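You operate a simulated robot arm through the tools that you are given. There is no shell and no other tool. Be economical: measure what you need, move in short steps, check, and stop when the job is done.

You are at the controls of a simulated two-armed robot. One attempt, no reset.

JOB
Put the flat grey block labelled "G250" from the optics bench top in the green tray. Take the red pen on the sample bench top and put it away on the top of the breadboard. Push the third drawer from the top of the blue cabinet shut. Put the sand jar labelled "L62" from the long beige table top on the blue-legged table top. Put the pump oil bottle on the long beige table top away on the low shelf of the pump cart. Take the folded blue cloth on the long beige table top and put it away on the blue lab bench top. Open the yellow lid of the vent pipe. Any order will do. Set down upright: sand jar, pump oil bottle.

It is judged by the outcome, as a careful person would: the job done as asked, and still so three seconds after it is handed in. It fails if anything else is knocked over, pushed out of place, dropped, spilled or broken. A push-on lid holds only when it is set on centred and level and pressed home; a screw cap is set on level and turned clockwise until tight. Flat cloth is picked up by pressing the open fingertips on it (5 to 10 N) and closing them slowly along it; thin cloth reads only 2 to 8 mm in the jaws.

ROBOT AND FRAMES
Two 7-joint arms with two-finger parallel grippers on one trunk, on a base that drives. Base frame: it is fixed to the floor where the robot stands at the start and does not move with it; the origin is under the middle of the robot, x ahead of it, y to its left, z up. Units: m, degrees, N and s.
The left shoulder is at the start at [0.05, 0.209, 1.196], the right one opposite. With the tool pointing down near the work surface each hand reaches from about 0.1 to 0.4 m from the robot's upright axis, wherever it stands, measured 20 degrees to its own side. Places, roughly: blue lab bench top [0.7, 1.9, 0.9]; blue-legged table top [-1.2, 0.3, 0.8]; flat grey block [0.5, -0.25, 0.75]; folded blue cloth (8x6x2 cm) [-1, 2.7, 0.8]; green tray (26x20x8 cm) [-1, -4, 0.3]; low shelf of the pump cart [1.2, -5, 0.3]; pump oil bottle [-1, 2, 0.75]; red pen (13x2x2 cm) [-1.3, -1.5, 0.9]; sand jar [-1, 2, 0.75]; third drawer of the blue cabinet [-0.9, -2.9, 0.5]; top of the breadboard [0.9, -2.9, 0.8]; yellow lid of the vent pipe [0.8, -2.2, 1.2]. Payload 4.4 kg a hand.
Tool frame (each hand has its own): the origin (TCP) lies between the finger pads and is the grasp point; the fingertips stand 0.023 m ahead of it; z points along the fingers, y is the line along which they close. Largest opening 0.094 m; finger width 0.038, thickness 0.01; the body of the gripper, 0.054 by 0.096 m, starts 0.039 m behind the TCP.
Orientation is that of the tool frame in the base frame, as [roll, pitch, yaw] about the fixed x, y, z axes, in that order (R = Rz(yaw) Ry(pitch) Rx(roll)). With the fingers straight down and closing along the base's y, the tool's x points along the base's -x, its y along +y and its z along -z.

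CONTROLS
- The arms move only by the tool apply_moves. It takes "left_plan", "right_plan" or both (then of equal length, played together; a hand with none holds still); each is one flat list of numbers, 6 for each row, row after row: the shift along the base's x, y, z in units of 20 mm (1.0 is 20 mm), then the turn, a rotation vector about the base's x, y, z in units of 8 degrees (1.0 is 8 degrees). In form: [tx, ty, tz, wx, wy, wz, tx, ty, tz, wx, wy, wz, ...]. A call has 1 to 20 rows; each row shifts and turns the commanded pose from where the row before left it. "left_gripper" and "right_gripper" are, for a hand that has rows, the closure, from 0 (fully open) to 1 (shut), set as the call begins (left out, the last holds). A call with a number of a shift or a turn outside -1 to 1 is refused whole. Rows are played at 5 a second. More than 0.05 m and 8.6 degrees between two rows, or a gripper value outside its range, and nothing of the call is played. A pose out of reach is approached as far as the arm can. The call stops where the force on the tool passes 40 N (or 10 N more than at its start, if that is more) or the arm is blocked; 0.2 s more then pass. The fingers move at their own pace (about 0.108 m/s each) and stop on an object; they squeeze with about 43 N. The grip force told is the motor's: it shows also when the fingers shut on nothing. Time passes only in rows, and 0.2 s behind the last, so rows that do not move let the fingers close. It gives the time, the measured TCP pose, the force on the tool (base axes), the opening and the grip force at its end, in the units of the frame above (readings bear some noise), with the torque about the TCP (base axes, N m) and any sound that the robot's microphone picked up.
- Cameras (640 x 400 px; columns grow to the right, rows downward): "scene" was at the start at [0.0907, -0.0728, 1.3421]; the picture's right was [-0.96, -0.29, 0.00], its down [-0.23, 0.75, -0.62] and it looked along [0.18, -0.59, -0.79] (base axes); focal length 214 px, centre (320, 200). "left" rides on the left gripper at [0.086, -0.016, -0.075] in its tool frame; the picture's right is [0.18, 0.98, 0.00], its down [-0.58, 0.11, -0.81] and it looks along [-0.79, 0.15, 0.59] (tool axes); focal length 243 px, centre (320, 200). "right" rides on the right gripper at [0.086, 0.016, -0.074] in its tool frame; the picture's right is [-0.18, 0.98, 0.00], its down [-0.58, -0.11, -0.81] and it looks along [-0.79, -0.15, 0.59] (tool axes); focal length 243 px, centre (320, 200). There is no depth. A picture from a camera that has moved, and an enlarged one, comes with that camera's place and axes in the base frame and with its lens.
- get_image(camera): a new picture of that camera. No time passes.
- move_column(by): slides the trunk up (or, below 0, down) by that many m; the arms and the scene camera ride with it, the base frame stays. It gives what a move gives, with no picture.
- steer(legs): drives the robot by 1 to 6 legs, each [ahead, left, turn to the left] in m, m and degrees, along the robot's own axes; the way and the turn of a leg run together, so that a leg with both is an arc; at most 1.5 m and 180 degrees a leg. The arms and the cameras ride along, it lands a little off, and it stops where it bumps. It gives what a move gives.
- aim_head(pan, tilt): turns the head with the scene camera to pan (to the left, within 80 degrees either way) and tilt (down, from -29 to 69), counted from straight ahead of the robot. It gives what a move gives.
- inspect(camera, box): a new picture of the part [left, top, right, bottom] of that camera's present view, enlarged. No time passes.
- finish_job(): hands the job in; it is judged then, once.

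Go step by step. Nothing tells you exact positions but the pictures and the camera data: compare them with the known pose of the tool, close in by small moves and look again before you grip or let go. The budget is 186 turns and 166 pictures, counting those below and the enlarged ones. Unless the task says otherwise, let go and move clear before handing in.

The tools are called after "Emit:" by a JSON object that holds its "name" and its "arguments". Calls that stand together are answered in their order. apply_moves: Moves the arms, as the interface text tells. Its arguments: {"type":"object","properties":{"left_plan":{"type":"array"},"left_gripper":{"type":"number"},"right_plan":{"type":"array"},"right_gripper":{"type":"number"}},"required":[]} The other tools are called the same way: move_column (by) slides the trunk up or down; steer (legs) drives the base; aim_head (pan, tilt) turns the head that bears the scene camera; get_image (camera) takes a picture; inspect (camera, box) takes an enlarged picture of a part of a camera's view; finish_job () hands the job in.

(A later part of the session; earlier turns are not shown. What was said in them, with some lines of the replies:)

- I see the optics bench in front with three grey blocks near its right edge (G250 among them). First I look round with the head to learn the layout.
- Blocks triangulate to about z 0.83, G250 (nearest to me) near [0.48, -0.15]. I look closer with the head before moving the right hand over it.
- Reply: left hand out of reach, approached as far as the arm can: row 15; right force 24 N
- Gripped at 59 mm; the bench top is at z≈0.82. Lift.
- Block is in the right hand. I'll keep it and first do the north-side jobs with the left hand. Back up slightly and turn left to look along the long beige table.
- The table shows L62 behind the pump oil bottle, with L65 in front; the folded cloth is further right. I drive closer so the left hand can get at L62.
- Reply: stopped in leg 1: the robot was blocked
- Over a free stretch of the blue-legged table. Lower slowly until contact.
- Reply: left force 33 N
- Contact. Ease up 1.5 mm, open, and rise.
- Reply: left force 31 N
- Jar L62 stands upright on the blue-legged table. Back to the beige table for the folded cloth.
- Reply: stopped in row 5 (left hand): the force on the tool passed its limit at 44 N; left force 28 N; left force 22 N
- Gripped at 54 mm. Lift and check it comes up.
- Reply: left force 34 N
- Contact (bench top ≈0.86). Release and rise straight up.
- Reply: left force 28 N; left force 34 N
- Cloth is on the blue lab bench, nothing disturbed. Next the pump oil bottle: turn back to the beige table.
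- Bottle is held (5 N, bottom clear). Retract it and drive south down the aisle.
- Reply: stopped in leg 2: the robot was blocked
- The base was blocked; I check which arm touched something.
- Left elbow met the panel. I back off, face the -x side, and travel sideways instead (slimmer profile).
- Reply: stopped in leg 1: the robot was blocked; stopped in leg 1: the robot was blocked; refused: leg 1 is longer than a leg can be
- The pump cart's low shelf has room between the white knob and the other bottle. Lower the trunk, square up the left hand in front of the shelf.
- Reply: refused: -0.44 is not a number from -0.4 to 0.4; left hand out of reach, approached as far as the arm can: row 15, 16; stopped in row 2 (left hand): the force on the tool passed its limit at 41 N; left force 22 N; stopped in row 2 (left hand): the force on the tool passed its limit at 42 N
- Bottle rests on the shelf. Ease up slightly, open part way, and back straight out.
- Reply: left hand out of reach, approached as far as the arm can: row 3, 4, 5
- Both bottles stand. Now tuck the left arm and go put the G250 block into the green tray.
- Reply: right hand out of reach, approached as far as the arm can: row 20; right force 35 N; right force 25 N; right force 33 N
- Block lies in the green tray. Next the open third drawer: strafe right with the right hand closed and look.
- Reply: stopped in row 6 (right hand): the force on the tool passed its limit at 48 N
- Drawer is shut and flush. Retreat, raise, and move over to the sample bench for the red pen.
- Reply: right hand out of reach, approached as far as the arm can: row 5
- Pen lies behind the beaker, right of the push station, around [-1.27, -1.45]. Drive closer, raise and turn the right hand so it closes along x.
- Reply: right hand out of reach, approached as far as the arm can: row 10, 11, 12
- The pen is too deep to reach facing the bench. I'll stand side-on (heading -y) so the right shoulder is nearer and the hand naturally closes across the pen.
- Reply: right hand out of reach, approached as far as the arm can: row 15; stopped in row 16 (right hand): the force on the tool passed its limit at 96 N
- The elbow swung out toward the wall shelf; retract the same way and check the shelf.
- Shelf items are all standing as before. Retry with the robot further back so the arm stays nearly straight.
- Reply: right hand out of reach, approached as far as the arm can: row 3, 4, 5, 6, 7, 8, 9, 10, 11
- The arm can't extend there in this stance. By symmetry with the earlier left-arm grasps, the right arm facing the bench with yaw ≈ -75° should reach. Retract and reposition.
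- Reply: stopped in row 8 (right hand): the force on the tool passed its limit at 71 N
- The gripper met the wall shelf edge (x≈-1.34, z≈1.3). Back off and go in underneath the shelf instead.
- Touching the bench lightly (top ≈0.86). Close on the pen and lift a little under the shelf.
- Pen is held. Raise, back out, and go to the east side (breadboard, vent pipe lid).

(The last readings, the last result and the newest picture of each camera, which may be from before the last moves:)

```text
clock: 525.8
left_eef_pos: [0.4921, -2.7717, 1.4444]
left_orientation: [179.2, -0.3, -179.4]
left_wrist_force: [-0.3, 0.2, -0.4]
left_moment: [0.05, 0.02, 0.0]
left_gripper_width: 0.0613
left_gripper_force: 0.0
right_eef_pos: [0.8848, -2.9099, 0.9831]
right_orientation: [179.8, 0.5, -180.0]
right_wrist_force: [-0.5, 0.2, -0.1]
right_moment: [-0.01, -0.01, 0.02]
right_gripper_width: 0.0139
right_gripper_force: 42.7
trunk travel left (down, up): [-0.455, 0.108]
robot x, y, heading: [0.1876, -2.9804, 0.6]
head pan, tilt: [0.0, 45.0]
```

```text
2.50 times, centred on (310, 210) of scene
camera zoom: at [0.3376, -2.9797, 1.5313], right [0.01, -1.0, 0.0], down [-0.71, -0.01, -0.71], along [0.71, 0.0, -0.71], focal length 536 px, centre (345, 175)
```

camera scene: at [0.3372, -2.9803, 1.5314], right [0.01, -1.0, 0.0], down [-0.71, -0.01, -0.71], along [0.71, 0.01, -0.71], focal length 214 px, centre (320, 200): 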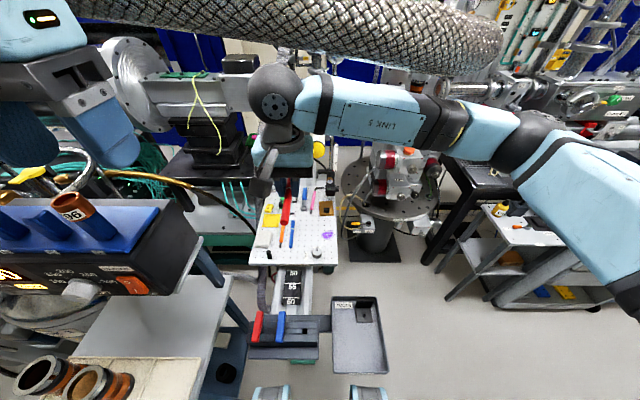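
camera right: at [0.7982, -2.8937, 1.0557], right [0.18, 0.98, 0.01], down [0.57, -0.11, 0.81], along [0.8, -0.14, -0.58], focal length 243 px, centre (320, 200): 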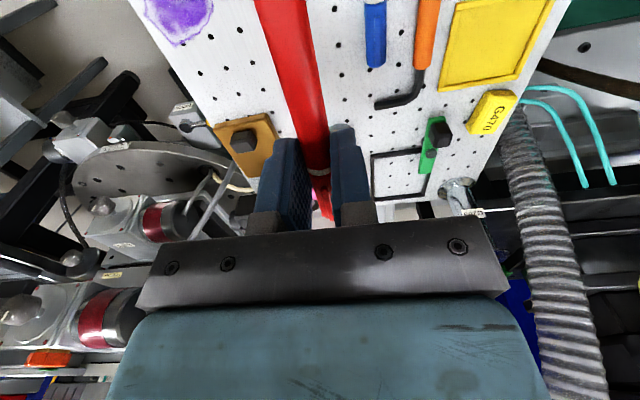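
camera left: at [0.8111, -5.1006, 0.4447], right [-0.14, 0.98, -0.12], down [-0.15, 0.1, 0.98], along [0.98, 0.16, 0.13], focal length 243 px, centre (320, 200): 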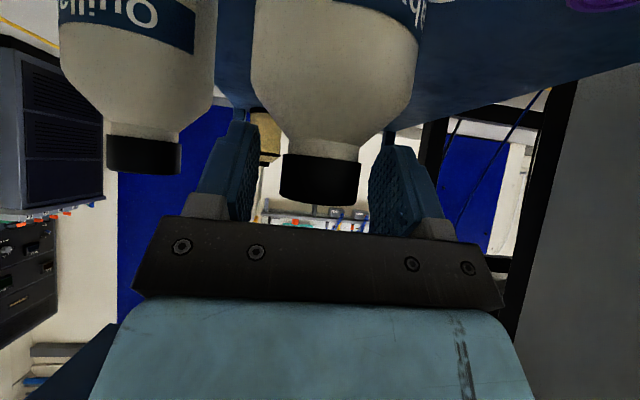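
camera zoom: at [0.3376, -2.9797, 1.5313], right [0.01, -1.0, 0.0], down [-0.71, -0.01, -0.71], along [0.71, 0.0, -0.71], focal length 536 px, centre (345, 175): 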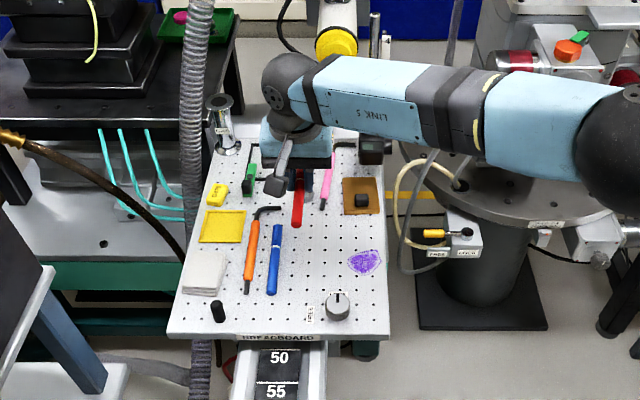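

Emit:
{"name": "apply_moves", "arguments": {"right_plan": [-0.9, -0.2, 0, 0, 0, 0, -0.85, -0.1, 0, 0, 0, 0, 0, 0, -1, 0, 0, 0, 0, 0, -1, 0, 0, 0, 0, 0, -1, 0, 0, 0, 0, 0, -1, 0, 0, 0, 0, 0, -1, 0, 0, 0, 0, 0, -0.9, 0, 0, 0]}}

Emit:
{"name": "get_image", "arguments": {"camera": "right"}}

```text
clock: 527.6
left_eef_pos: [0.4925, -2.7726, 1.4451]
left_orientation: [179.1, -0.2, -179.4]
left_wrist_force: [0.3, -0.4, 0.8]
left_moment: [0.01, 0.0, -0.04]
left_gripper_width: 0.0611
left_gripper_force: 0.1
right_eef_pos: [0.8501, -2.9157, 0.8654]
right_orientation: [179.7, 0.6, -180.0]
right_wrist_force: [0.4, 0.1, -0.1]
right_moment: [0.0, -0.02, -0.01]
right_gripper_width: 0.0138
right_gripper_force: 42.8
trunk travel left (down, up): [-0.455, 0.108]
robot x, y, heading: [0.1892, -2.981, 0.4]
head pan, tilt: [0.0, 45.0]
```

```text
19 pictures are left
camera right: at [0.7631, -2.9001, 0.9384], right [0.18, 0.98, 0.01], down [0.57, -0.11, 0.81], along [0.8, -0.14, -0.58], focal length 243 px, centre (320, 200)
```

right: 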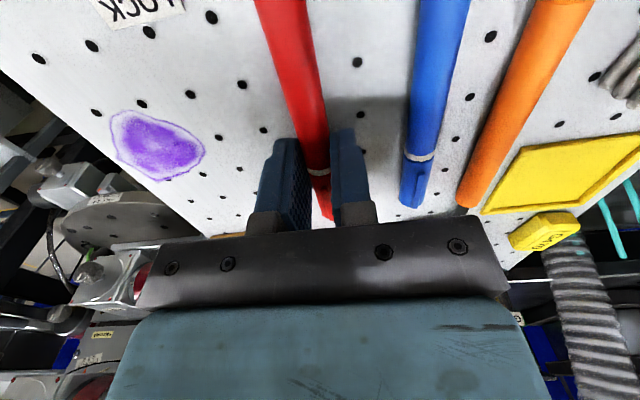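

Emit:
{"name": "apply_moves", "arguments": {"right_plan": [0, -0.6, 0, 0, 0, 0, 0, 0, -0.4, 0, 0, 0, 0, 0, -0.4, 0, 0, 0, 0, 0, -0.4, 0, 0, 0]}}

Emit:
{"name": "apply_moves", "arguments": {"right_plan": [0, 0, -0.2, 0, 0, 0, 0, 0, -0.2, 0, 0, 0, 0, 0, -0.2, 0, 0, 0]}}

Emit:
{"name": "apply_moves", "arguments": {"right_plan": [0, 0, -0.15, 0, 0, 0, 0, 0, -0.15, 0, 0, 0]}}

```text
clock: 528.5
left_eef_pos: [0.4879, -2.7743, 1.4463]
left_orientation: [179.0, 0.0, -179.4]
left_wrist_force: [0.4, -0.4, -0.3]
left_moment: [0.0, 0.0, 0.0]
left_gripper_width: 0.0611
left_gripper_force: 0.1
right_eef_pos: [0.8518, -2.929, 0.858]
right_orientation: [179.5, 0.9, -179.9]
right_wrist_force: [-17.4, -8.9, 30.8]
right_moment: [-0.58, 1.08, -0.06]
right_gripper_width: 0.0141
right_gripper_force: 43.4
trunk travel left (down, up): [-0.455, 0.108]
robot x, y, heading: [0.1864, -2.9791, 0.2]
head pan, tilt: [0.0, 45.0]
stopped in row 4 (right hand): the force on the tool passed its limit at 49 N (the readings are from after the stop); the commanded pose is now the measured one
```

```text
clock: 528.9
left_eef_pos: [0.488, -2.7751, 1.4451]
left_orientation: [179.1, 0.1, -179.7]
left_wrist_force: [0.0, 0.8, 0.0]
left_moment: [0.0, 0.02, -0.03]
left_gripper_width: 0.0612
left_gripper_force: 0.1
right_eef_pos: [0.8527, -2.9287, 0.8595]
right_orientation: [179.5, 1.2, 180.0]
right_wrist_force: [-17.1, -6.9, 25.4]
right_moment: [-0.53, 1.1, -0.14]
right_gripper_width: 0.0142
right_gripper_force: 43.0
trunk travel left (down, up): [-0.455, 0.108]
robot x, y, heading: [0.185, -2.9829, 0.3]
head pan, tilt: [0.0, 45.0]
stopped in row 1 (right hand): the force on the tool passed its limit at 51 N (the readings are from after the stop); the commanded pose is now the measured one
```

```text
clock: 529.2
left_eef_pos: [0.4882, -2.7732, 1.4458]
left_orientation: [179.1, 0.0, -179.6]
left_wrist_force: [0.7, -0.1, 0.5]
left_moment: [0.0, -0.01, 0.0]
left_gripper_width: 0.0612
left_gripper_force: 0.1
right_eef_pos: [0.854, -2.927, 0.8581]
right_orientation: [179.5, 1.2, -179.9]
right_wrist_force: [-15.9, -7.6, 27.7]
right_moment: [-0.51, 1.02, -0.04]
right_gripper_width: 0.0141
right_gripper_force: 43.0
trunk travel left (down, up): [-0.455, 0.108]
robot x, y, heading: [0.1874, -2.9805, 0.3]
head pan, tilt: [0.0, 45.0]
stopped in row 1 (right hand): the force on the tool passed its limit at 44 N (the readings are from after the stop); the commanded pose is now the measured one
```

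Emit:
{"name": "apply_moves", "arguments": {"right_plan": [-0.1, 0, 0.15, 0, 0, 0]}}

Emit:
{"name": "apply_moves", "arguments": {"right_plan": [0, 0, 0, 0, 0, 0, 0, 0, 0, 0, 0, 0], "right_gripper": 0.7}}

Emit:
{"name": "apply_moves", "arguments": {"right_plan": [0, 0, 0.3, 0, 0, 0, 0, 0, 1, 0, 0, 0, 0, 0, 1, 0, 0, 0, 0, 0, 1, 0, 0, 0, 0, 0, 1, 0, 0, 0, -0.5, 0, 1, 0, 0, 0, -1, 0, 1, 0, 0, 0, -1, 0, 1, 0, 0, 0, -1, 0, 1, 0, 0, 0, -1, 0, 1, 0, 0, 0, -1, 0, 1, 0, 0, 0, -1, 0, 1, 0, 0, 0, -1, 0, 1, 0, 0, 0, -1, 0, 1, 0, 0, 0, -1, 0, 1, 0, 0, 0, -1, 0, 1, 0, 0, 0, -1, 0, 1, 0, 0, 0, -1, 0, 1, 0, 0, 0]}}

Emit:
{"name": "inspect", "arguments": {"camera": "scene", "box": [230, 130, 390, 290]}}

```text
clock: 529.6
left_eef_pos: [0.4907, -2.7728, 1.4459]
left_orientation: [179.1, -0.1, -179.4]
left_wrist_force: [0.0, -0.1, 0.0]
left_moment: [0.02, 0.01, 0.04]
left_gripper_width: 0.0609
left_gripper_force: 0.2
right_eef_pos: [0.8547, -2.9282, 0.859]
right_orientation: [179.4, 1.2, 180.0]
right_wrist_force: [-0.7, -0.3, 10.2]
right_moment: [-0.16, 0.27, 0.03]
right_gripper_width: 0.0143
right_gripper_force: 42.5
trunk travel left (down, up): [-0.455, 0.108]
robot x, y, heading: [0.1873, -2.9824, 0.2]
head pan, tilt: [0.0, 45.0]
```

```text
clock: 530.2
left_eef_pos: [0.4917, -2.772, 1.4445]
left_orientation: [179.2, -0.1, -179.5]
left_wrist_force: [-0.7, -0.4, 0.1]
left_moment: [0.05, -0.01, -0.03]
left_gripper_width: 0.061
left_gripper_force: 0.0
right_eef_pos: [0.8527, -2.9272, 0.8588]
right_orientation: [179.5, 1.2, 180.0]
right_wrist_force: [1.5, 10.9, 9.7]
right_moment: [0.01, 0.15, -0.12]
right_gripper_width: 0.0241
right_gripper_force: 0.1
trunk travel left (down, up): [-0.455, 0.108]
robot x, y, heading: [0.1866, -2.9802, 0.2]
head pan, tilt: [0.0, 45.0]
```

```text
clock: 534.0
left_eef_pos: [0.4908, -2.7721, 1.4453]
left_orientation: [179.3, -0.1, -179.5]
left_wrist_force: [0.6, -0.3, 0.0]
left_moment: [0.01, -0.02, 0.0]
left_gripper_width: 0.0612
left_gripper_force: 0.1
right_eef_pos: [0.6022, -2.9281, 1.2047]
right_orientation: [179.4, 1.1, 179.9]
right_wrist_force: [0.5, -0.2, -0.5]
right_moment: [0.0, 0.0, 0.0]
right_gripper_width: 0.0284
right_gripper_force: 0.0
trunk travel left (down, up): [-0.455, 0.108]
robot x, y, heading: [0.1891, -2.9788, 0.6]
head pan, tilt: [0.0, 45.0]
```

```text
2.50 times, centred on (310, 210) of scene
camera zoom: at [0.3358, -2.9809, 1.5314], right [0.01, -1.0, 0.0], down [-0.71, 0.0, -0.71], along [0.71, 0.0, -0.71], focal length 536 px, centre (345, 175)
```

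zoom: 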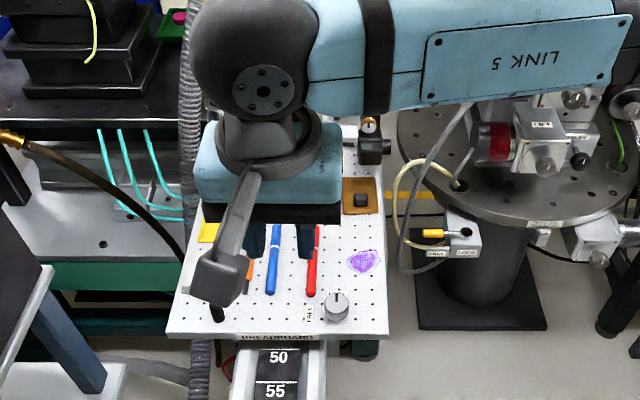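

Pen is on the breadboard. Back off and look at the vent pipe's yellow lid.

Emit:
{"name": "steer", "arguments": {"legs": [[-0.45, 0, 0], [0, 0.6, 0]]}}

Emit:
{"name": "aim_head", "arguments": {"pan": 5, "tilt": 20}}

Emit:
{"name": "inspect", "arguments": {"camera": "scene", "box": [160, 110, 480, 310]}}

```text
clock: 542.1
left_eef_pos: [0.041, -2.1744, 1.4446]
left_orientation: [179.1, -0.2, -179.5]
left_wrist_force: [-0.5, 0.2, 0.3]
left_moment: [-0.01, -0.02, -0.02]
left_gripper_width: 0.0612
left_gripper_force: 0.1
right_eef_pos: [0.1534, -2.3289, 1.2028]
right_orientation: [179.4, 1.1, -179.9]
right_wrist_force: [-0.9, -1.1, 0.1]
right_moment: [0.03, 0.01, 0.03]
right_gripper_width: 0.0283
right_gripper_force: 0.0
trunk travel left (down, up): [-0.455, 0.108]
robot x, y, heading: [-0.2624, -2.3826, 0.8]
head pan, tilt: [0.0, 45.0]
```

```text
clock: 543.0
left_eef_pos: [0.0413, -2.1737, 1.4453]
left_orientation: [179.1, -0.2, -179.4]
left_wrist_force: [-0.4, 0.6, -0.5]
left_moment: [0.04, -0.01, -0.01]
left_gripper_width: 0.0611
left_gripper_force: 0.0
right_eef_pos: [0.1536, -2.3273, 1.2039]
right_orientation: [179.5, 1.1, -179.8]
right_wrist_force: [-0.8, -1.3, 0.3]
right_moment: [0.01, 0.0, -0.03]
right_gripper_width: 0.0281
right_gripper_force: 0.0
trunk travel left (down, up): [-0.455, 0.108]
robot x, y, heading: [-0.2605, -2.3793, 0.5]
head pan, tilt: [5.0, 20.0]
```

```text
2.00 times, centred on (320, 210) of scene
camera zoom: at [-0.1011, -2.3735, 1.5699], right [0.09, -1.0, 0.0], down [-0.34, -0.03, -0.94], along [0.94, 0.09, -0.34], focal length 429 px, centre (320, 180)
```

zoom: 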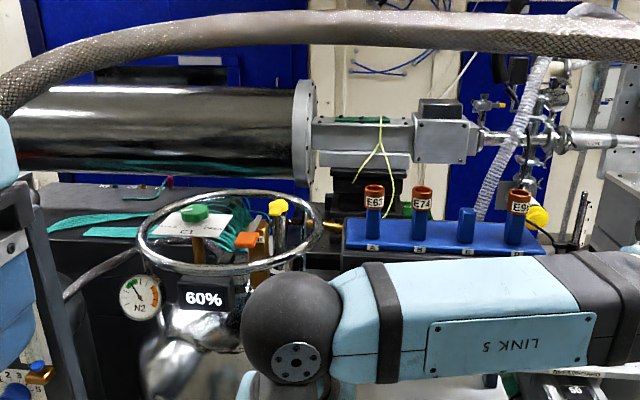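

Emit:
{"name": "inspect", "arguments": {"camera": "scene", "box": [270, 190, 340, 250]}}

```text
6.67 times, centred on (305, 220) of scene
camera zoom: at [-0.1011, -2.3735, 1.5699], right [0.09, -1.0, 0.0], down [-0.34, -0.03, -0.94], along [0.94, 0.09, -0.34], focal length 1430 px, centre (420, 67)
```

zoom: 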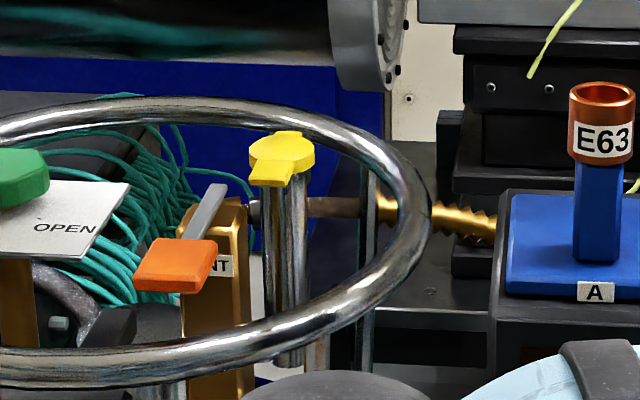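

The vent pipe's yellow lid (round flap with a front tab, hinge behind) is near [0.755, -2.20, 1.195]. I prepare the left hand: closed, closing axis vertical, pointing forward and 30° down; right arm tucked.

Emit:
{"name": "move_column", "arguments": {"by": 0.1}}

Emit:
{"name": "apply_moves", "arguments": {"left_plan": [0.25, 0, -0.69, 0, 0, 0.94, 0.25, 0, -0.69, 0, 0, 0.94, 0.25, 0, -0.69, 0, 0, 0.94, 0.25, 0, -0.69, 0, 0, 0.94, 0.25, 0, -0.69, 0, 0, 0.94, 0.25, 0, -0.69, 0, 0, 0.94, 0.25, 0, -0.69, 0, 0, 0.94, 0.25, 0, -0.69, 0, 0, 0.94, 0.25, 0, -0.69, 0, 0, 0.94, 0.25, 0, -0.69, 0, 0, 0.94, 0.25, 0, -0.69, 0, 0, 0.94, 0.25, 0, -0.69, 0, 0, 0.94, 0.25, 0, -0.69, 0, -0.94, 0, 0.25, 0, -0.69, 0, -0.94, 0, 0.25, 0, -0.69, 0, -0.94, 0, 0.25, 0, -0.69, 0, -0.94, 0, 0.25, 0, -0.69, 0, -0.94, 0, 0.25, 0, -0.69, 0, -0.94, 0, 0.25, 0, -0.69, 0, -0.94, 0, 0.25, 0, -0.69, 0, -0.94, 0], "right_plan": [-0.25, -0.1, 0.4, 0, 0, 0, -0.25, -0.1, 0.4, 0, 0, 0, -0.25, -0.1, 0.4, 0, 0, 0, -0.25, -0.1, 0.4, 0, 0, 0, -0.25, -0.1, 0.4, 0, 0, 0, -0.25, -0.1, 0.4, 0, 0, 0, -0.25, -0.1, 0.4, 0, 0, 0, -0.25, -0.1, 0.4, 0, 0, 0, -0.25, -0.1, 0.4, 0, 0, 0, -0.25, -0.1, 0.4, 0, 0, 0, -0.25, -0.1, 0.4, 0, 0, 0, -0.25, -0.1, 0.4, 0, 0, 0, -0.25, -0.1, 0.4, 0, 0, 0, -0.25, -0.1, 0.4, 0, 0, 0, -0.25, -0.1, 0.4, 0, 0, 0, -0.25, -0.1, 0.4, 0, 0, 0, -0.25, -0.1, 0.4, 0, 0, 0, -0.25, -0.1, 0.4, 0, 0, 0, -0.25, -0.1, 0.4, 0, 0, 0, -0.25, -0.1, 0.4, 0, 0, 0], "left_gripper": 1}}

Emit:
{"name": "aim_head", "arguments": {"pan": 10, "tilt": 30}}

Emit:
{"name": "get_image", "arguments": {"camera": "scene"}}

```text
clock: 544.3
left_eef_pos: [0.0436, -2.1739, 1.5452]
left_orientation: [179.2, -0.2, -179.4]
left_wrist_force: [-0.3, -0.3, 0.4]
left_moment: [0.0, -0.01, 0.01]
left_gripper_width: 0.0608
left_gripper_force: 0.1
right_eef_pos: [0.1534, -2.3277, 1.3023]
right_orientation: [179.5, 1.0, -179.9]
right_wrist_force: [0.0, 0.2, 0.7]
right_moment: [-0.01, -0.03, 0.02]
right_gripper_width: 0.0284
right_gripper_force: 0.0
trunk travel left (down, up): [-0.555, 0.008]
robot x, y, heading: [-0.2628, -2.3825, 0.2]
head pan, tilt: [5.0, 20.0]
```

```text
clock: 548.5
left_eef_pos: [0.1758, -2.1834, 1.2796]
left_orientation: [-128.0, -0.8, -89.8]
left_wrist_force: [-0.3, 0.8, -0.7]
left_moment: [-0.01, -0.01, 0.0]
left_gripper_width: 0.0
left_gripper_force: 42.7
left hand out of reach, approached as far as the arm can: row 15, 16, 17, 18, 20
right_eef_pos: [0.0526, -2.3703, 1.4638]
right_orientation: [179.5, 1.1, -179.9]
right_wrist_force: [0.3, -1.0, 0.7]
right_moment: [0.0, 0.01, 0.01]
right_gripper_width: 0.0285
right_gripper_force: 0.1
trunk travel left (down, up): [-0.555, 0.008]
robot x, y, heading: [-0.2612, -2.3786, 0.4]
head pan, tilt: [5.0, 20.0]
```

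```text
clock: 549.2
left_eef_pos: [0.1747, -2.1837, 1.2789]
left_orientation: [-128.2, -0.7, -89.7]
left_wrist_force: [-0.2, -0.5, -0.3]
left_moment: [0.01, 0.0, 0.02]
left_gripper_width: 0.0002
left_gripper_force: 42.4
right_eef_pos: [0.0535, -2.3699, 1.4623]
right_orientation: [179.5, 1.0, -179.9]
right_wrist_force: [-0.3, 0.5, 0.7]
right_moment: [0.01, 0.01, 0.02]
right_gripper_width: 0.028
right_gripper_force: 0.1
trunk travel left (down, up): [-0.555, 0.008]
robot x, y, heading: [-0.2608, -2.3815, 0.3]
head pan, tilt: [10.0, 30.0]
```

```text
15 pictures are left
camera scene: at [-0.1049, -2.3659, 1.654], right [0.18, -0.98, 0.0], down [-0.49, -0.09, -0.87], along [0.85, 0.16, -0.5], focal length 214 px, centre (320, 200)
```

scene: 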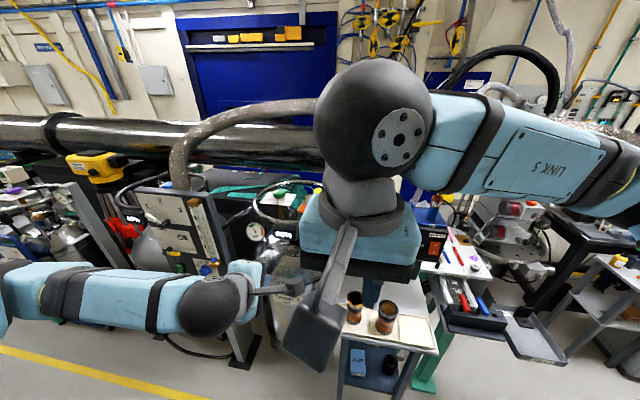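

Emit:
{"name": "apply_moves", "arguments": {"right_plan": [0, -1, 0, 0, 0, 0, 0, -1, 0, 0, 0, 0, 0, -1, 0, 0, 0, 0, 0, -1, 0, 0, 0, 0, 0, -1, 0, 0, 0, 0, 0, -1, 0, 0, 0, 0, 0, -1, 0, 0, 0, 0, 0, -1, 0, 0, 0, 0, 0, -1, 0, 0, 0, 0]}}

Emit:
{"name": "steer", "arguments": {"legs": [[0.3, 0, 0]]}}

Emit:
{"name": "inspect", "arguments": {"camera": "scene", "box": [190, 150, 350, 290]}}

Emit:
{"name": "get_image", "arguments": {"camera": "left"}}

```text
clock: 551.2
left_eef_pos: [0.1754, -2.1848, 1.2778]
left_orientation: [-128.1, -0.8, -89.6]
left_wrist_force: [0.2, -0.4, 0.8]
left_moment: [-0.01, 0.01, -0.02]
left_gripper_width: 0.0
left_gripper_force: 42.1
right_eef_pos: [0.0525, -2.5489, 1.464]
right_orientation: [179.5, 1.2, -179.9]
right_wrist_force: [0.1, -0.4, -0.1]
right_moment: [0.02, -0.01, -0.05]
right_gripper_width: 0.028
right_gripper_force: 0.1
trunk travel left (down, up): [-0.555, 0.008]
robot x, y, heading: [-0.2652, -2.3842, 0.5]
head pan, tilt: [10.0, 30.0]
```

```text
clock: 553.2
left_eef_pos: [0.4504, -2.1801, 1.2765]
left_orientation: [-128.4, -0.7, -89.5]
left_wrist_force: [0.7, -0.4, -0.2]
left_moment: [0.03, 0.01, -0.01]
left_gripper_width: 0.0003
left_gripper_force: 42.1
right_eef_pos: [0.3293, -2.5442, 1.4632]
right_orientation: [179.4, 0.8, -179.9]
right_wrist_force: [1.3, 0.7, -0.3]
right_moment: [0.0, 0.05, 0.01]
right_gripper_width: 0.028
right_gripper_force: 0.2
trunk travel left (down, up): [-0.555, 0.008]
robot x, y, heading: [0.006, -2.3832, 0.5]
head pan, tilt: [10.0, 30.0]
stopped in leg 1: the robot was blocked; the commanded pose is now the measured one
```

```text
2.86 times, centred on (270, 220) of scene
camera zoom: at [0.1714, -2.363, 1.653], right [0.18, -0.98, 0.0], down [-0.5, -0.09, -0.86], along [0.85, 0.16, -0.5], focal length 613 px, centre (463, 143)
```

zoom: 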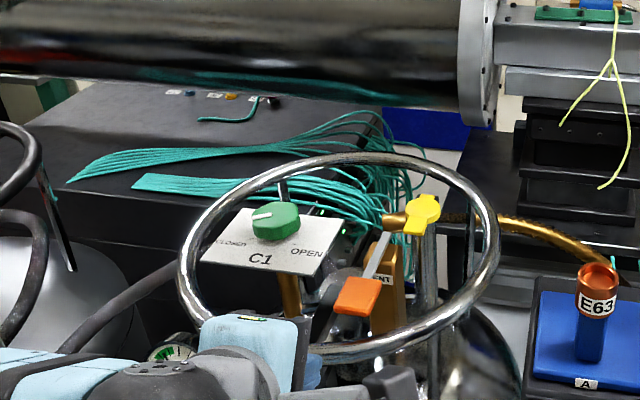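

```text
13 pictures are left
camera left: at [0.4023, -2.266, 1.3353], right [-0.61, -0.2, -0.77], down [-0.7, 0.58, 0.41], along [0.36, 0.79, -0.49], focal length 243 px, centre (320, 200)
```

left: 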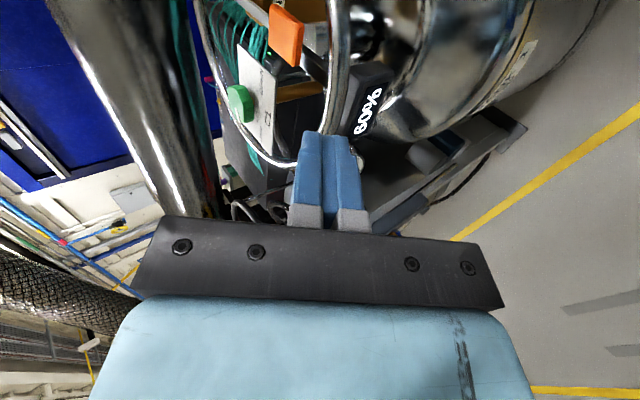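

Emit:
{"name": "apply_moves", "arguments": {"left_plan": [0.944, -0.211, -0.23, 0, 0, 0, 0.944, -0.211, -0.23, 0, 0, 0, 0.944, -0.211, -0.23, 0, 0, 0, 0.944, -0.211, -0.23, 0, 0, 0, 0.944, -0.211, -0.23, 0, 0, 0, 0.944, -0.211, -0.23, 0, 0, 0, 0.944, -0.211, -0.23, 0, 0, 0, 0.944, -0.211, -0.23, 0, 0, 0, 0.944, -0.211, -0.23, 0, 0, 0, 1, 0, -0.79, 0, 0, 0, 1, 0, -0.79, 0, 0, 0]}}

Emit:
{"name": "get_image", "arguments": {"camera": "left"}}

Emit:
{"name": "inspect", "arguments": {"camera": "scene", "box": [220, 180, 330, 280]}}

```text
clock: 555.6
left_eef_pos: [0.6576, -2.218, 1.2043]
left_orientation: [-128.2, -0.7, -89.5]
left_wrist_force: [0.8, -0.3, -0.6]
left_moment: [-0.01, -0.01, 0.01]
left_gripper_width: 0.0
left_gripper_force: 42.5
right_eef_pos: [0.3227, -2.5445, 1.4643]
right_orientation: [179.4, 1.0, -179.9]
right_wrist_force: [0.0, 0.4, 0.3]
right_moment: [0.0, 0.02, 0.02]
right_gripper_width: 0.0281
right_gripper_force: 0.0
trunk travel left (down, up): [-0.555, 0.008]
robot x, y, heading: [0.0072, -2.3807, 0.5]
head pan, tilt: [10.0, 30.0]
```

```text
12 pictures are left
camera left: at [0.6084, -2.3038, 1.2631], right [-0.61, -0.2, -0.77], down [-0.71, 0.58, 0.41], along [0.37, 0.79, -0.49], focal length 243 px, centre (320, 200)
```

left: 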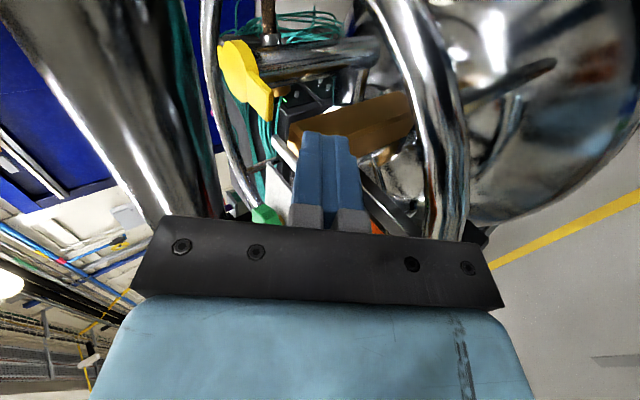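

```text
4.00 times, centred on (275, 230) of scene
camera zoom: at [0.1654, -2.3632, 1.6538], right [0.18, -0.98, 0.0], down [-0.49, -0.09, -0.87], along [0.85, 0.16, -0.5], focal length 858 px, centre (500, 80)
```

zoom: 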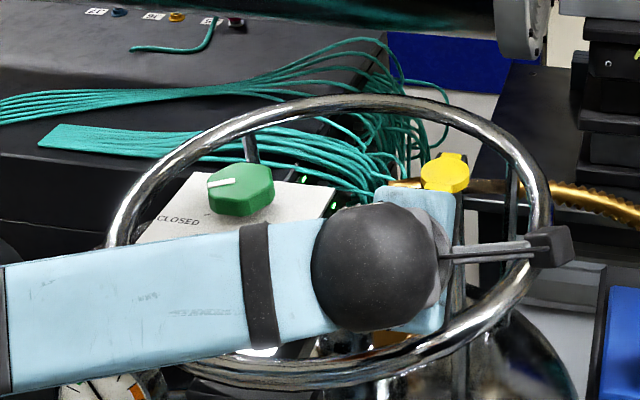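

Emit:
{"name": "apply_moves", "arguments": {"left_plan": [0.6, 0, -0.55, 0, 0, 0, 0.6, 0, -0.55, 0, 0, 0, 0.6, 0, -0.55, 0, 0, 0, 0.9, 0, -0.05, 0, 0, 0, 0.8, 0, 0, 0, 0, 0]}}

Emit:
{"name": "get_image", "arguments": {"camera": "left"}}

```text
clock: 556.8
left_eef_pos: [0.7257, -2.2171, 1.1703]
left_orientation: [-128.4, -0.7, -89.4]
left_wrist_force: [0.4, -0.6, 0.0]
left_moment: [0.0, -0.01, -0.02]
left_gripper_width: 0.0
left_gripper_force: 42.7
right_eef_pos: [0.3233, -2.546, 1.4645]
right_orientation: [179.5, 1.0, -179.8]
right_wrist_force: [0.4, 0.1, 0.1]
right_moment: [-0.02, -0.01, -0.01]
right_gripper_width: 0.028
right_gripper_force: 0.1
trunk travel left (down, up): [-0.555, 0.008]
robot x, y, heading: [0.0062, -2.3804, 0.6]
head pan, tilt: [10.0, 30.0]
```

```text
10 pictures are left
camera left: at [0.6782, -2.304, 1.2291], right [-0.61, -0.2, -0.77], down [-0.71, 0.58, 0.41], along [0.37, 0.79, -0.49], focal length 243 px, centre (320, 200)
```

left: 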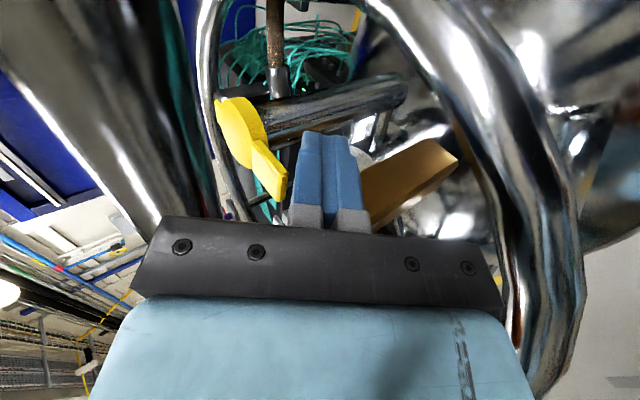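

The finger is just under the tab. Lift gently.

Emit:
{"name": "apply_moves", "arguments": {"left_plan": [0, 0, 0.4, 0, 0, 0, 0, 0, 0.4, 0, 0, 0, 0, 0, 0.4, 0, 0, 0, 0.1, 0, 0.4, 0, 0, 0, 0.1, 0, 0.4, 0, 0, 0]}}

Emit:
{"name": "get_image", "arguments": {"camera": "left"}}

```text
clock: 558.0
left_eef_pos: [0.7296, -2.2186, 1.2124]
left_orientation: [-128.2, -0.8, -89.4]
left_wrist_force: [-0.6, -0.1, -0.2]
left_moment: [0.0, 0.03, 0.0]
left_gripper_width: 0.0
left_gripper_force: 42.2
right_eef_pos: [0.3226, -2.5457, 1.4649]
right_orientation: [179.4, 1.0, -179.8]
right_wrist_force: [0.2, -0.2, 1.4]
right_moment: [-0.01, 0.01, 0.04]
right_gripper_width: 0.0282
right_gripper_force: 0.0
trunk travel left (down, up): [-0.555, 0.008]
robot x, y, heading: [0.006, -2.3775, 0.7]
head pan, tilt: [10.0, 30.0]
```

```text
9 pictures are left
camera left: at [0.681, -2.3047, 1.2709], right [-0.61, -0.2, -0.77], down [-0.71, 0.58, 0.41], along [0.37, 0.79, -0.49], focal length 243 px, centre (320, 200)
```

left: 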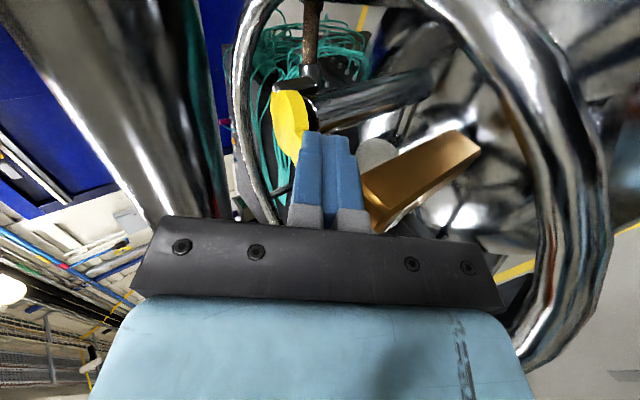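

Emit:
{"name": "inspect", "arguments": {"camera": "scene", "box": [240, 180, 320, 240]}}

```text
6.67 times, centred on (280, 210) of scene
camera zoom: at [0.1646, -2.3633, 1.6539], right [0.18, -0.98, 0.0], down [-0.49, -0.09, -0.87], along [0.85, 0.16, -0.5], focal length 1430 px, centre (587, 133)
```

zoom: 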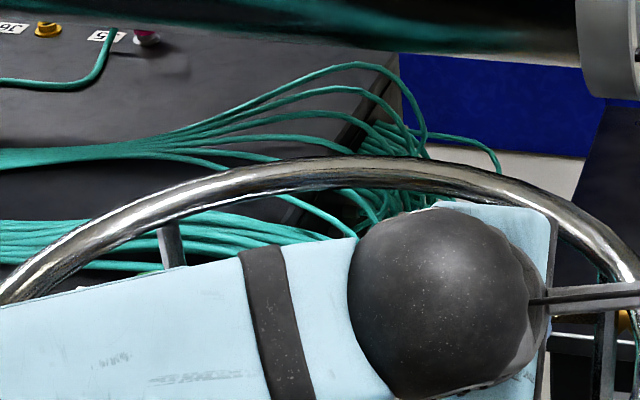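

The finger slid up beside the tab. I back off, shift 2 cm left, open the jaws a little, and take the tab between them.

Emit:
{"name": "apply_moves", "arguments": {"left_plan": [-0.6, 0, 0.3, 0, 0, 0, -0.6, 0, 0.3, 0, 0, 0, -0.6, 0, 0.3, 0, 0, 0, -0.6, 0, 0.3, 0, 0, 0]}}

Emit:
{"name": "apply_moves", "arguments": {"left_plan": [0, 0.5, 0, 0, 0, 0, 0, 0.5, 0, 0, 0, 0, 0, 0, 0, 0, 0, 0, 0.6, 0, -0.5, 0, 0, 0, 0.6, 0, -0.5, 0, 0, 0], "left_gripper": 0.6}}

Emit:
{"name": "get_image", "arguments": {"camera": "left"}}

```text
clock: 559.0
left_eef_pos: [0.6805, -2.2179, 1.2377]
left_orientation: [-128.2, -0.7, -89.5]
left_wrist_force: [-0.5, -0.6, 0.6]
left_moment: [-0.01, 0.0, 0.01]
left_gripper_width: 0.0001
left_gripper_force: 42.7
right_eef_pos: [0.321, -2.5432, 1.4644]
right_orientation: [179.4, 1.1, -179.9]
right_wrist_force: [0.5, -0.4, 0.1]
right_moment: [0.01, 0.0, 0.01]
right_gripper_width: 0.0282
right_gripper_force: 0.0
trunk travel left (down, up): [-0.555, 0.008]
robot x, y, heading: [0.0074, -2.3798, 0.8]
head pan, tilt: [10.0, 30.0]
```

```text
clock: 560.2
left_eef_pos: [0.7043, -2.1989, 1.2168]
left_orientation: [-128.2, -0.7, -89.5]
left_wrist_force: [0.2, -0.1, 0.9]
left_moment: [-0.02, -0.03, -0.04]
left_gripper_width: 0.0377
left_gripper_force: 0.1
right_eef_pos: [0.3228, -2.5448, 1.4645]
right_orientation: [179.4, 1.1, -179.8]
right_wrist_force: [-0.3, -0.9, 0.7]
right_moment: [-0.01, -0.02, 0.0]
right_gripper_width: 0.0282
right_gripper_force: 0.1
trunk travel left (down, up): [-0.555, 0.008]
robot x, y, heading: [0.006, -2.3767, 0.5]
head pan, tilt: [10.0, 30.0]
```

```text
7 pictures are left
camera left: at [0.6569, -2.2845, 1.2739], right [-0.61, -0.2, -0.77], down [-0.71, 0.58, 0.41], along [0.37, 0.79, -0.49], focal length 243 px, centre (320, 200)
```

left: 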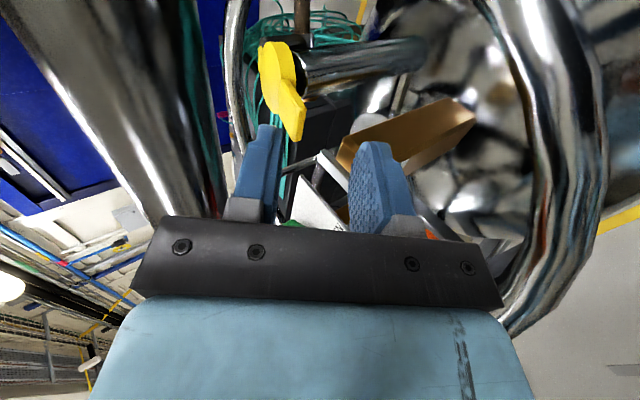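

Emit:
{"name": "apply_moves", "arguments": {"left_plan": [0.75, 0, 0, 0, 0, 0, 0.75, 0, 0, 0, 0, 0, 0.1, 0, 0.5, 0, 0, 0, 0.4, 0, 0.5, 0, 0, 0, 0.4, 0, 0.5, 0, 0, 0]}}

Emit:
{"name": "get_image", "arguments": {"camera": "left"}}

```text
clock: 561.4
left_eef_pos: [0.7536, -2.1983, 1.2464]
left_orientation: [-128.2, -0.7, -89.5]
left_wrist_force: [0.1, 0.4, 0.4]
left_moment: [0.01, -0.01, 0.0]
left_gripper_width: 0.0375
left_gripper_force: 0.1
right_eef_pos: [0.3227, -2.5455, 1.4638]
right_orientation: [179.4, 1.0, -179.8]
right_wrist_force: [-0.1, -0.6, 0.6]
right_moment: [-0.03, -0.01, 0.01]
right_gripper_width: 0.0284
right_gripper_force: 0.1
trunk travel left (down, up): [-0.555, 0.008]
robot x, y, heading: [0.0065, -2.3811, 0.7]
head pan, tilt: [10.0, 30.0]
```

```text
6 pictures are left
camera left: at [0.7054, -2.2855, 1.3047], right [-0.61, -0.2, -0.77], down [-0.71, 0.58, 0.41], along [0.37, 0.79, -0.49], focal length 243 px, centre (320, 200)
```

left: 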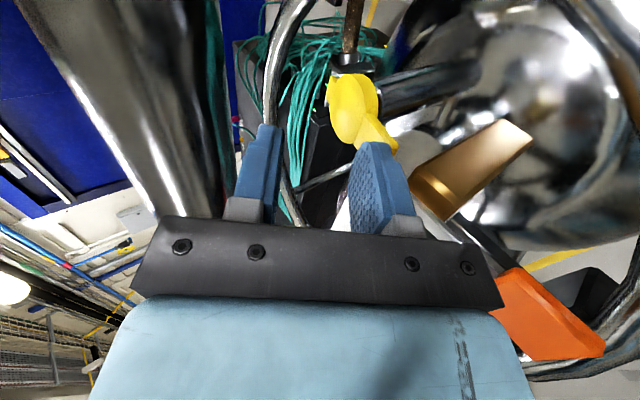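

Emit:
{"name": "apply_moves", "arguments": {"left_plan": [-0.85, 0, 0.65, 0, 0, 0, -0.85, 0, 0.65, 0, 0, 0, -0.85, 0, 0.65, 0, 0, 0, 0, -0.1, -0.8, 0, 0, 0, 0, -0.1, -0.8, 0, 0, 0, 0, 0, -0.8, 0, 0, 0, 0, 0, -0.8, 0, 0, 0, 0.75, 0, -0.85, 0, 0, 0, 0.5, 0, -0.15, 0, 0, 0, 0.5, 0, -0.15, 0, 0, 0]}}

Emit:
{"name": "get_image", "arguments": {"camera": "left"}}

```text
clock: 563.6
left_eef_pos: [0.7384, -2.2012, 1.1966]
left_orientation: [-128.2, -0.7, -89.4]
left_wrist_force: [-0.4, -0.8, -0.3]
left_moment: [-0.01, -0.01, -0.01]
left_gripper_width: 0.0377
left_gripper_force: 0.1
right_eef_pos: [0.3243, -2.5449, 1.4655]
right_orientation: [179.4, 1.1, -179.8]
right_wrist_force: [1.1, -0.1, 0.2]
right_moment: [0.01, 0.01, -0.01]
right_gripper_width: 0.0281
right_gripper_force: 0.1
trunk travel left (down, up): [-0.555, 0.008]
robot x, y, heading: [0.0078, -2.384, 0.8]
head pan, tilt: [10.0, 30.0]
```

```text
5 pictures are left
camera left: at [0.6891, -2.2879, 1.2559], right [-0.61, -0.2, -0.77], down [-0.71, 0.58, 0.41], along [0.37, 0.79, -0.49], focal length 243 px, centre (320, 200)
```

left: 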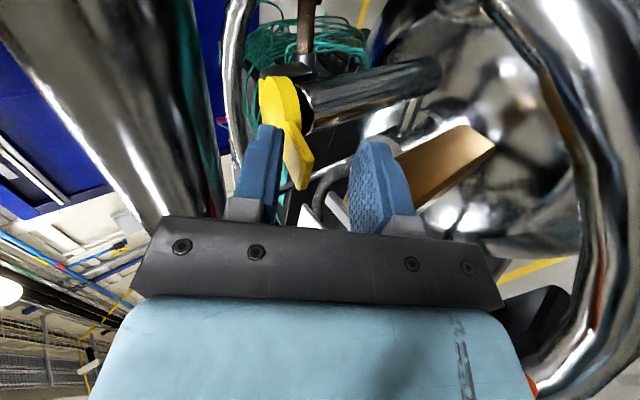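

Emit:
{"name": "apply_moves", "arguments": {"left_plan": [0.05, 0, 0.4, 0, 0, 0, 0.05, 0, 0.4, 0, 0, 0, 0.05, 0, 0.4, 0, 0, 0, 0.15, 0, 0.4, 0, 0, 0]}}

Emit:
{"name": "get_image", "arguments": {"camera": "left"}}

```text
clock: 564.6
left_eef_pos: [0.7436, -2.2028, 1.229]
left_orientation: [-128.2, -0.8, -89.4]
left_wrist_force: [-0.2, 0.1, -0.4]
left_moment: [0.02, 0.0, 0.0]
left_gripper_width: 0.0374
left_gripper_force: 0.1
right_eef_pos: [0.3237, -2.5442, 1.465]
right_orientation: [179.4, 1.0, -179.8]
right_wrist_force: [0.0, 0.6, 0.1]
right_moment: [0.0, 0.01, 0.0]
right_gripper_width: 0.0284
right_gripper_force: 0.0
trunk travel left (down, up): [-0.555, 0.008]
robot x, y, heading: [0.0082, -2.3789, 0.5]
head pan, tilt: [10.0, 30.0]
```

```text
4 pictures are left
camera left: at [0.6951, -2.2882, 1.2885], right [-0.61, -0.2, -0.77], down [-0.71, 0.58, 0.41], along [0.37, 0.79, -0.49], focal length 243 px, centre (320, 200)
```

left: 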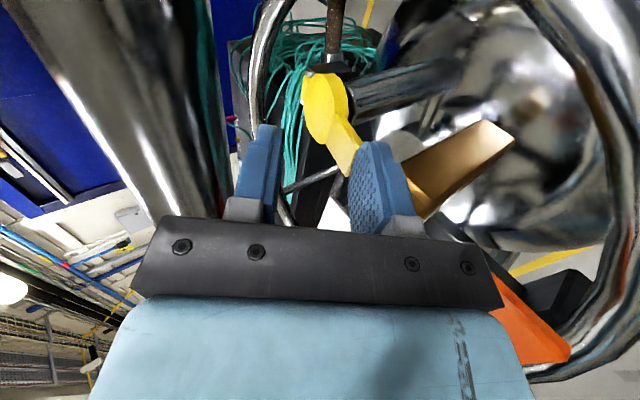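

Contact with the tab's underside. Continue along the opening arc.

Emit:
{"name": "apply_moves", "arguments": {"left_plan": [0.1, 0, 0.4, 0, 0, 0, 0.1, 0, 0.4, 0, 0, 0, 0.25, 0, 0.4, 0, 0, 0, 0.3, 0, 0.4, 0, 0, 0, 0.4, 0, 0.35, 0, 0, 0]}}

Emit:
{"name": "get_image", "arguments": {"camera": "left"}}

```text
clock: 565.8
left_eef_pos: [0.7665, -2.2022, 1.2681]
left_orientation: [-128.2, -0.7, -89.5]
left_wrist_force: [0.3, -0.6, -0.3]
left_moment: [0.03, 0.01, 0.0]
left_gripper_width: 0.0376
left_gripper_force: 0.1
right_eef_pos: [0.3226, -2.545, 1.4626]
right_orientation: [179.4, 1.0, -179.8]
right_wrist_force: [0.4, -1.1, -0.1]
right_moment: [-0.05, 0.0, 0.01]
right_gripper_width: 0.0282
right_gripper_force: 0.1
trunk travel left (down, up): [-0.555, 0.008]
robot x, y, heading: [0.008, -2.3785, 1.0]
head pan, tilt: [10.0, 30.0]
```

```text
3 pictures are left
camera left: at [0.7182, -2.2888, 1.3268], right [-0.61, -0.2, -0.77], down [-0.71, 0.58, 0.41], along [0.37, 0.79, -0.49], focal length 243 px, centre (320, 200)
```

left: 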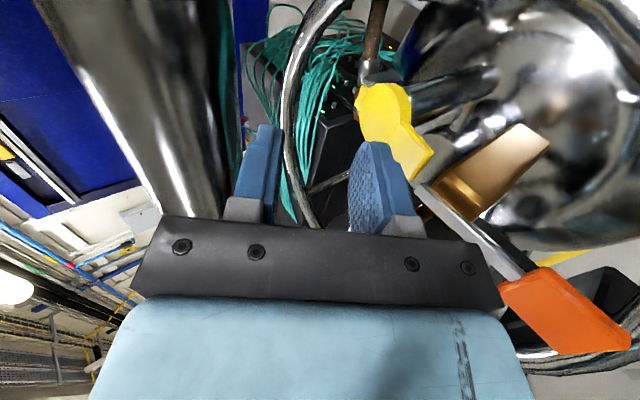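

The tab slipped off the fingertip. I go in again, jaws wider and deeper under the tab.

Emit:
{"name": "apply_moves", "arguments": {"left_plan": [-0.85, 0.05, 0.3, 0, 0, 0, -0.85, 0.05, 0.3, 0, 0, 0, -0.85, 0.05, 0.3, 0, 0, 0]}}

Emit:
{"name": "apply_moves", "arguments": {"left_plan": [0, 0, 0, 0, 0, 0, 0, 0, 0, 0, 0, 0, 0, 0, -0.9, 0, 0, 0, 0, 0, -0.9, 0, 0, 0, 0, 0, -0.9, 0, 0, 0, 0, 0, -0.9, 0, 0, 0, 0.8, 0, -0.1, 0, 0, 0, 0.8, 0, -0.1, 0, 0, 0, 0.8, 0, -0.1, 0, 0, 0], "left_gripper": 0.36}}

Emit:
{"name": "get_image", "arguments": {"camera": "left"}}

```text
clock: 566.6
left_eef_pos: [0.7167, -2.1972, 1.2873]
left_orientation: [-128.2, -0.6, -89.4]
left_wrist_force: [0.5, 1.1, -0.6]
left_moment: [0.01, -0.01, -0.02]
left_gripper_width: 0.0376
left_gripper_force: 0.0
right_eef_pos: [0.3218, -2.5433, 1.4651]
right_orientation: [179.4, 1.1, -179.7]
right_wrist_force: [0.4, 0.8, -0.4]
right_moment: [-0.02, -0.01, 0.0]
right_gripper_width: 0.0281
right_gripper_force: 0.0
trunk travel left (down, up): [-0.555, 0.008]
robot x, y, heading: [0.01, -2.3819, 0.7]
head pan, tilt: [10.0, 30.0]
```

```text
clock: 568.6
left_eef_pos: [0.7651, -2.1992, 1.2091]
left_orientation: [-128.3, -0.8, -89.5]
left_wrist_force: [-0.1, 0.3, 0.7]
left_moment: [-0.01, 0.0, 0.03]
left_gripper_width: 0.06
left_gripper_force: 0.1
right_eef_pos: [0.3234, -2.5459, 1.4644]
right_orientation: [179.5, 0.9, -179.8]
right_wrist_force: [0.0, -0.4, -0.2]
right_moment: [-0.02, 0.01, 0.01]
right_gripper_width: 0.0282
right_gripper_force: 0.1
trunk travel left (down, up): [-0.555, 0.008]
robot x, y, heading: [0.0084, -2.3798, 0.6]
head pan, tilt: [10.0, 30.0]
```

```text
2 pictures are left
camera left: at [0.7157, -2.2851, 1.2681], right [-0.61, -0.2, -0.77], down [-0.71, 0.58, 0.41], along [0.37, 0.79, -0.49], focal length 243 px, centre (320, 200)
```

left: 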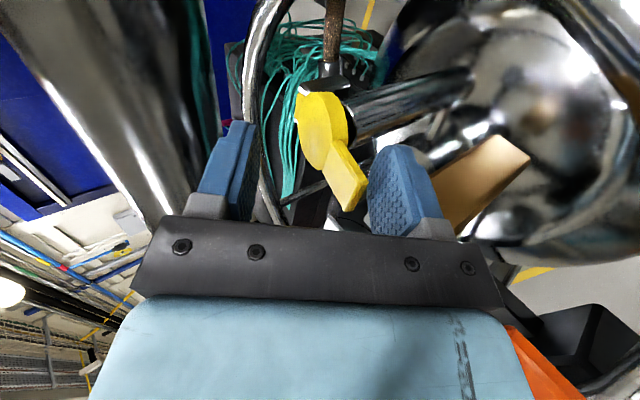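

Emit:
{"name": "apply_moves", "arguments": {"left_plan": [0.1, 0, 0.4, 0, 0, 0, 0.1, 0, 0.4, 0, 0, 0, 0.1, 0, 0.4, 0, 0, 0, 0.25, 0, 0.4, 0, 0, 0, 0.25, 0, 0.4, 0, 0, 0, 0.4, 0, 0.3, 0, 0, 0, 0.4, 0, 0.3, 0, 0, 0, 0.5, 0, 0.15, 0, 0, 0, 0.5, 0, 0.15, 0, 0, 0, 0.5, 0, 0, 0, 0, 0]}}

Emit:
{"name": "get_image", "arguments": {"camera": "left"}}

```text
clock: 570.8
left_eef_pos: [0.8252, -2.2, 1.266]
left_orientation: [-128.2, -0.7, -89.4]
left_wrist_force: [1.1, 0.3, -1.3]
left_moment: [0.02, 0.01, -0.03]
left_gripper_width: 0.0602
left_gripper_force: 0.0
right_eef_pos: [0.3221, -2.545, 1.4641]
right_orientation: [179.4, 1.0, -179.8]
right_wrist_force: [0.3, -0.2, -0.4]
right_moment: [0.02, 0.0, 0.0]
right_gripper_width: 0.0278
right_gripper_force: 0.1
trunk travel left (down, up): [-0.555, 0.008]
robot x, y, heading: [0.0061, -2.3781, 0.8]
head pan, tilt: [10.0, 30.0]
```

```text
1 pictures are left
camera left: at [0.7775, -2.2855, 1.3248], right [-0.61, -0.2, -0.77], down [-0.71, 0.58, 0.41], along [0.37, 0.79, -0.49], focal length 243 px, centre (320, 200)
```

left: 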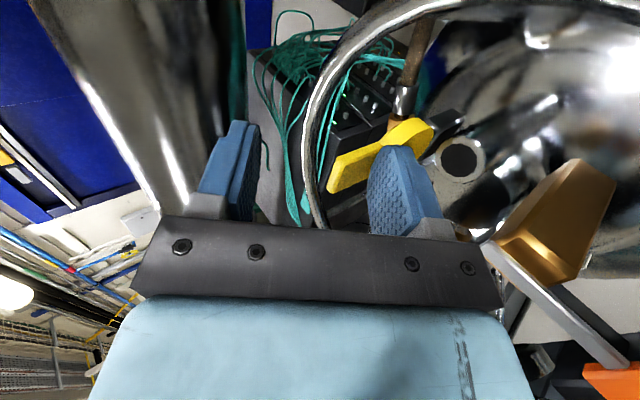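

The lid is up past vertical and the pipe mouth shows. Push it a bit further, lift the hand clear, back away and verify.

Emit:
{"name": "apply_moves", "arguments": {"left_plan": [0.5, 0, 0.05, 0, 0, 0, 0.5, 0, 0.05, 0, 0, 0, 0, 0, 0.5, 0, 0, 0, 0, 0, 1, 0, 0, 0, 0, 0, 1, 0, 0, 0, 0, 0, 1, 0, 0, 0, 0, 0, 1, 0, 0, 0, 0, 0, 1, 0, 0, 0, -1, 0, 0.5, 0, 0, 0, -1, 0, 0, 0, 0, 0, -1, 0, 0, 0, 0, 0, -1, 0, 0, 0, 0, 0, -1, 0, 0, 0, 0, 0, -1, 0, 0, 0, 0, 0, -1, 0, 0, 0, 0, 0, -1, 0, 0, 0, 0, 0, -1, 0, 0, 0, 0, 0, -1, 0, 0, 0, 0, 0]}}

Emit:
{"name": "steer", "arguments": {"legs": [[-0.25, 0, 0]]}}

Emit:
{"name": "inspect", "arguments": {"camera": "scene", "box": [230, 160, 350, 260]}}

```text
clock: 574.6
left_eef_pos: [0.6434, -2.199, 1.3914]
left_orientation: [-128.1, -0.8, -89.5]
left_wrist_force: [-0.6, -0.3, 0.7]
left_moment: [-0.03, 0.04, -0.01]
left_gripper_width: 0.0603
left_gripper_force: 0.1
right_eef_pos: [0.323, -2.5445, 1.465]
right_orientation: [179.4, 1.1, -179.8]
right_wrist_force: [-0.3, -0.1, 0.6]
right_moment: [-0.05, 0.01, 0.0]
right_gripper_width: 0.0279
right_gripper_force: 0.0
trunk travel left (down, up): [-0.555, 0.008]
robot x, y, heading: [0.0078, -2.3811, 0.4]
head pan, tilt: [10.0, 30.0]
```

```text
clock: 576.4
left_eef_pos: [0.3978, -2.2031, 1.3886]
left_orientation: [-128.2, -0.7, -89.6]
left_wrist_force: [0.3, 0.1, -0.2]
left_moment: [0.02, -0.03, 0.01]
left_gripper_width: 0.0604
left_gripper_force: 0.1
right_eef_pos: [0.0744, -2.5478, 1.4637]
right_orientation: [179.4, 1.0, 179.9]
right_wrist_force: [0.0, 0.0, 0.9]
right_moment: [0.01, 0.01, 0.01]
right_gripper_width: 0.028
right_gripper_force: 0.1
trunk travel left (down, up): [-0.555, 0.008]
robot x, y, heading: [-0.2388, -2.3777, 0.1]
head pan, tilt: [10.0, 30.0]
```

```text
4.00 times, centred on (290, 210) of scene
camera zoom: at [-0.0826, -2.3657, 1.6537], right [0.18, -0.98, 0.0], down [-0.49, -0.09, -0.87], along [0.85, 0.15, -0.5], focal length 858 px, centre (440, 160)
```

zoom: 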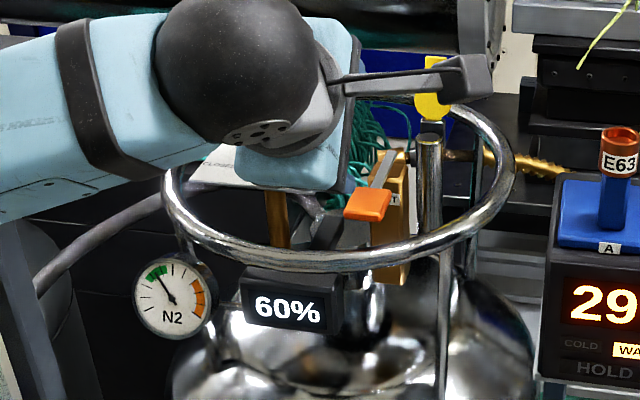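

The yellow lid stands open behind the pipe mouth and both hands are empty and clear. All seven tasks are done, so I'm handing in.

Emit:
{"name": "finish_job", "arguments": {}}

```text
The job is handed in.
```

I handed the job in with all seven tasks done, each checked in pictures.

- **G250 block:** it lies in the green tray.
- **Red pen:** it lies on top of the breadboard.
- **Third drawer:** it is pushed shut and flush with the others.
- **Sand jar L62:** it stands upright on the blue-legged table.
- **Pump oil bottle:** it stands upright on the low shelf of the pump cart.
- **Folded blue cloth:** it is on the blue lab bench.
- **Yellow vent pipe lid:** it stands open, past vertical.

**Contacts on the way:** the left elbow hit the panel in the aisle. The right arm and gripper met the wall shelf over the sample bench twice. The base was also stopped twice, at the long beige table and in front of the vent pipe. The shelf items were still standing afterwards, and I saw nothing fall or shift elsewhere. I did not look closely at the panel or at what stopped the base.
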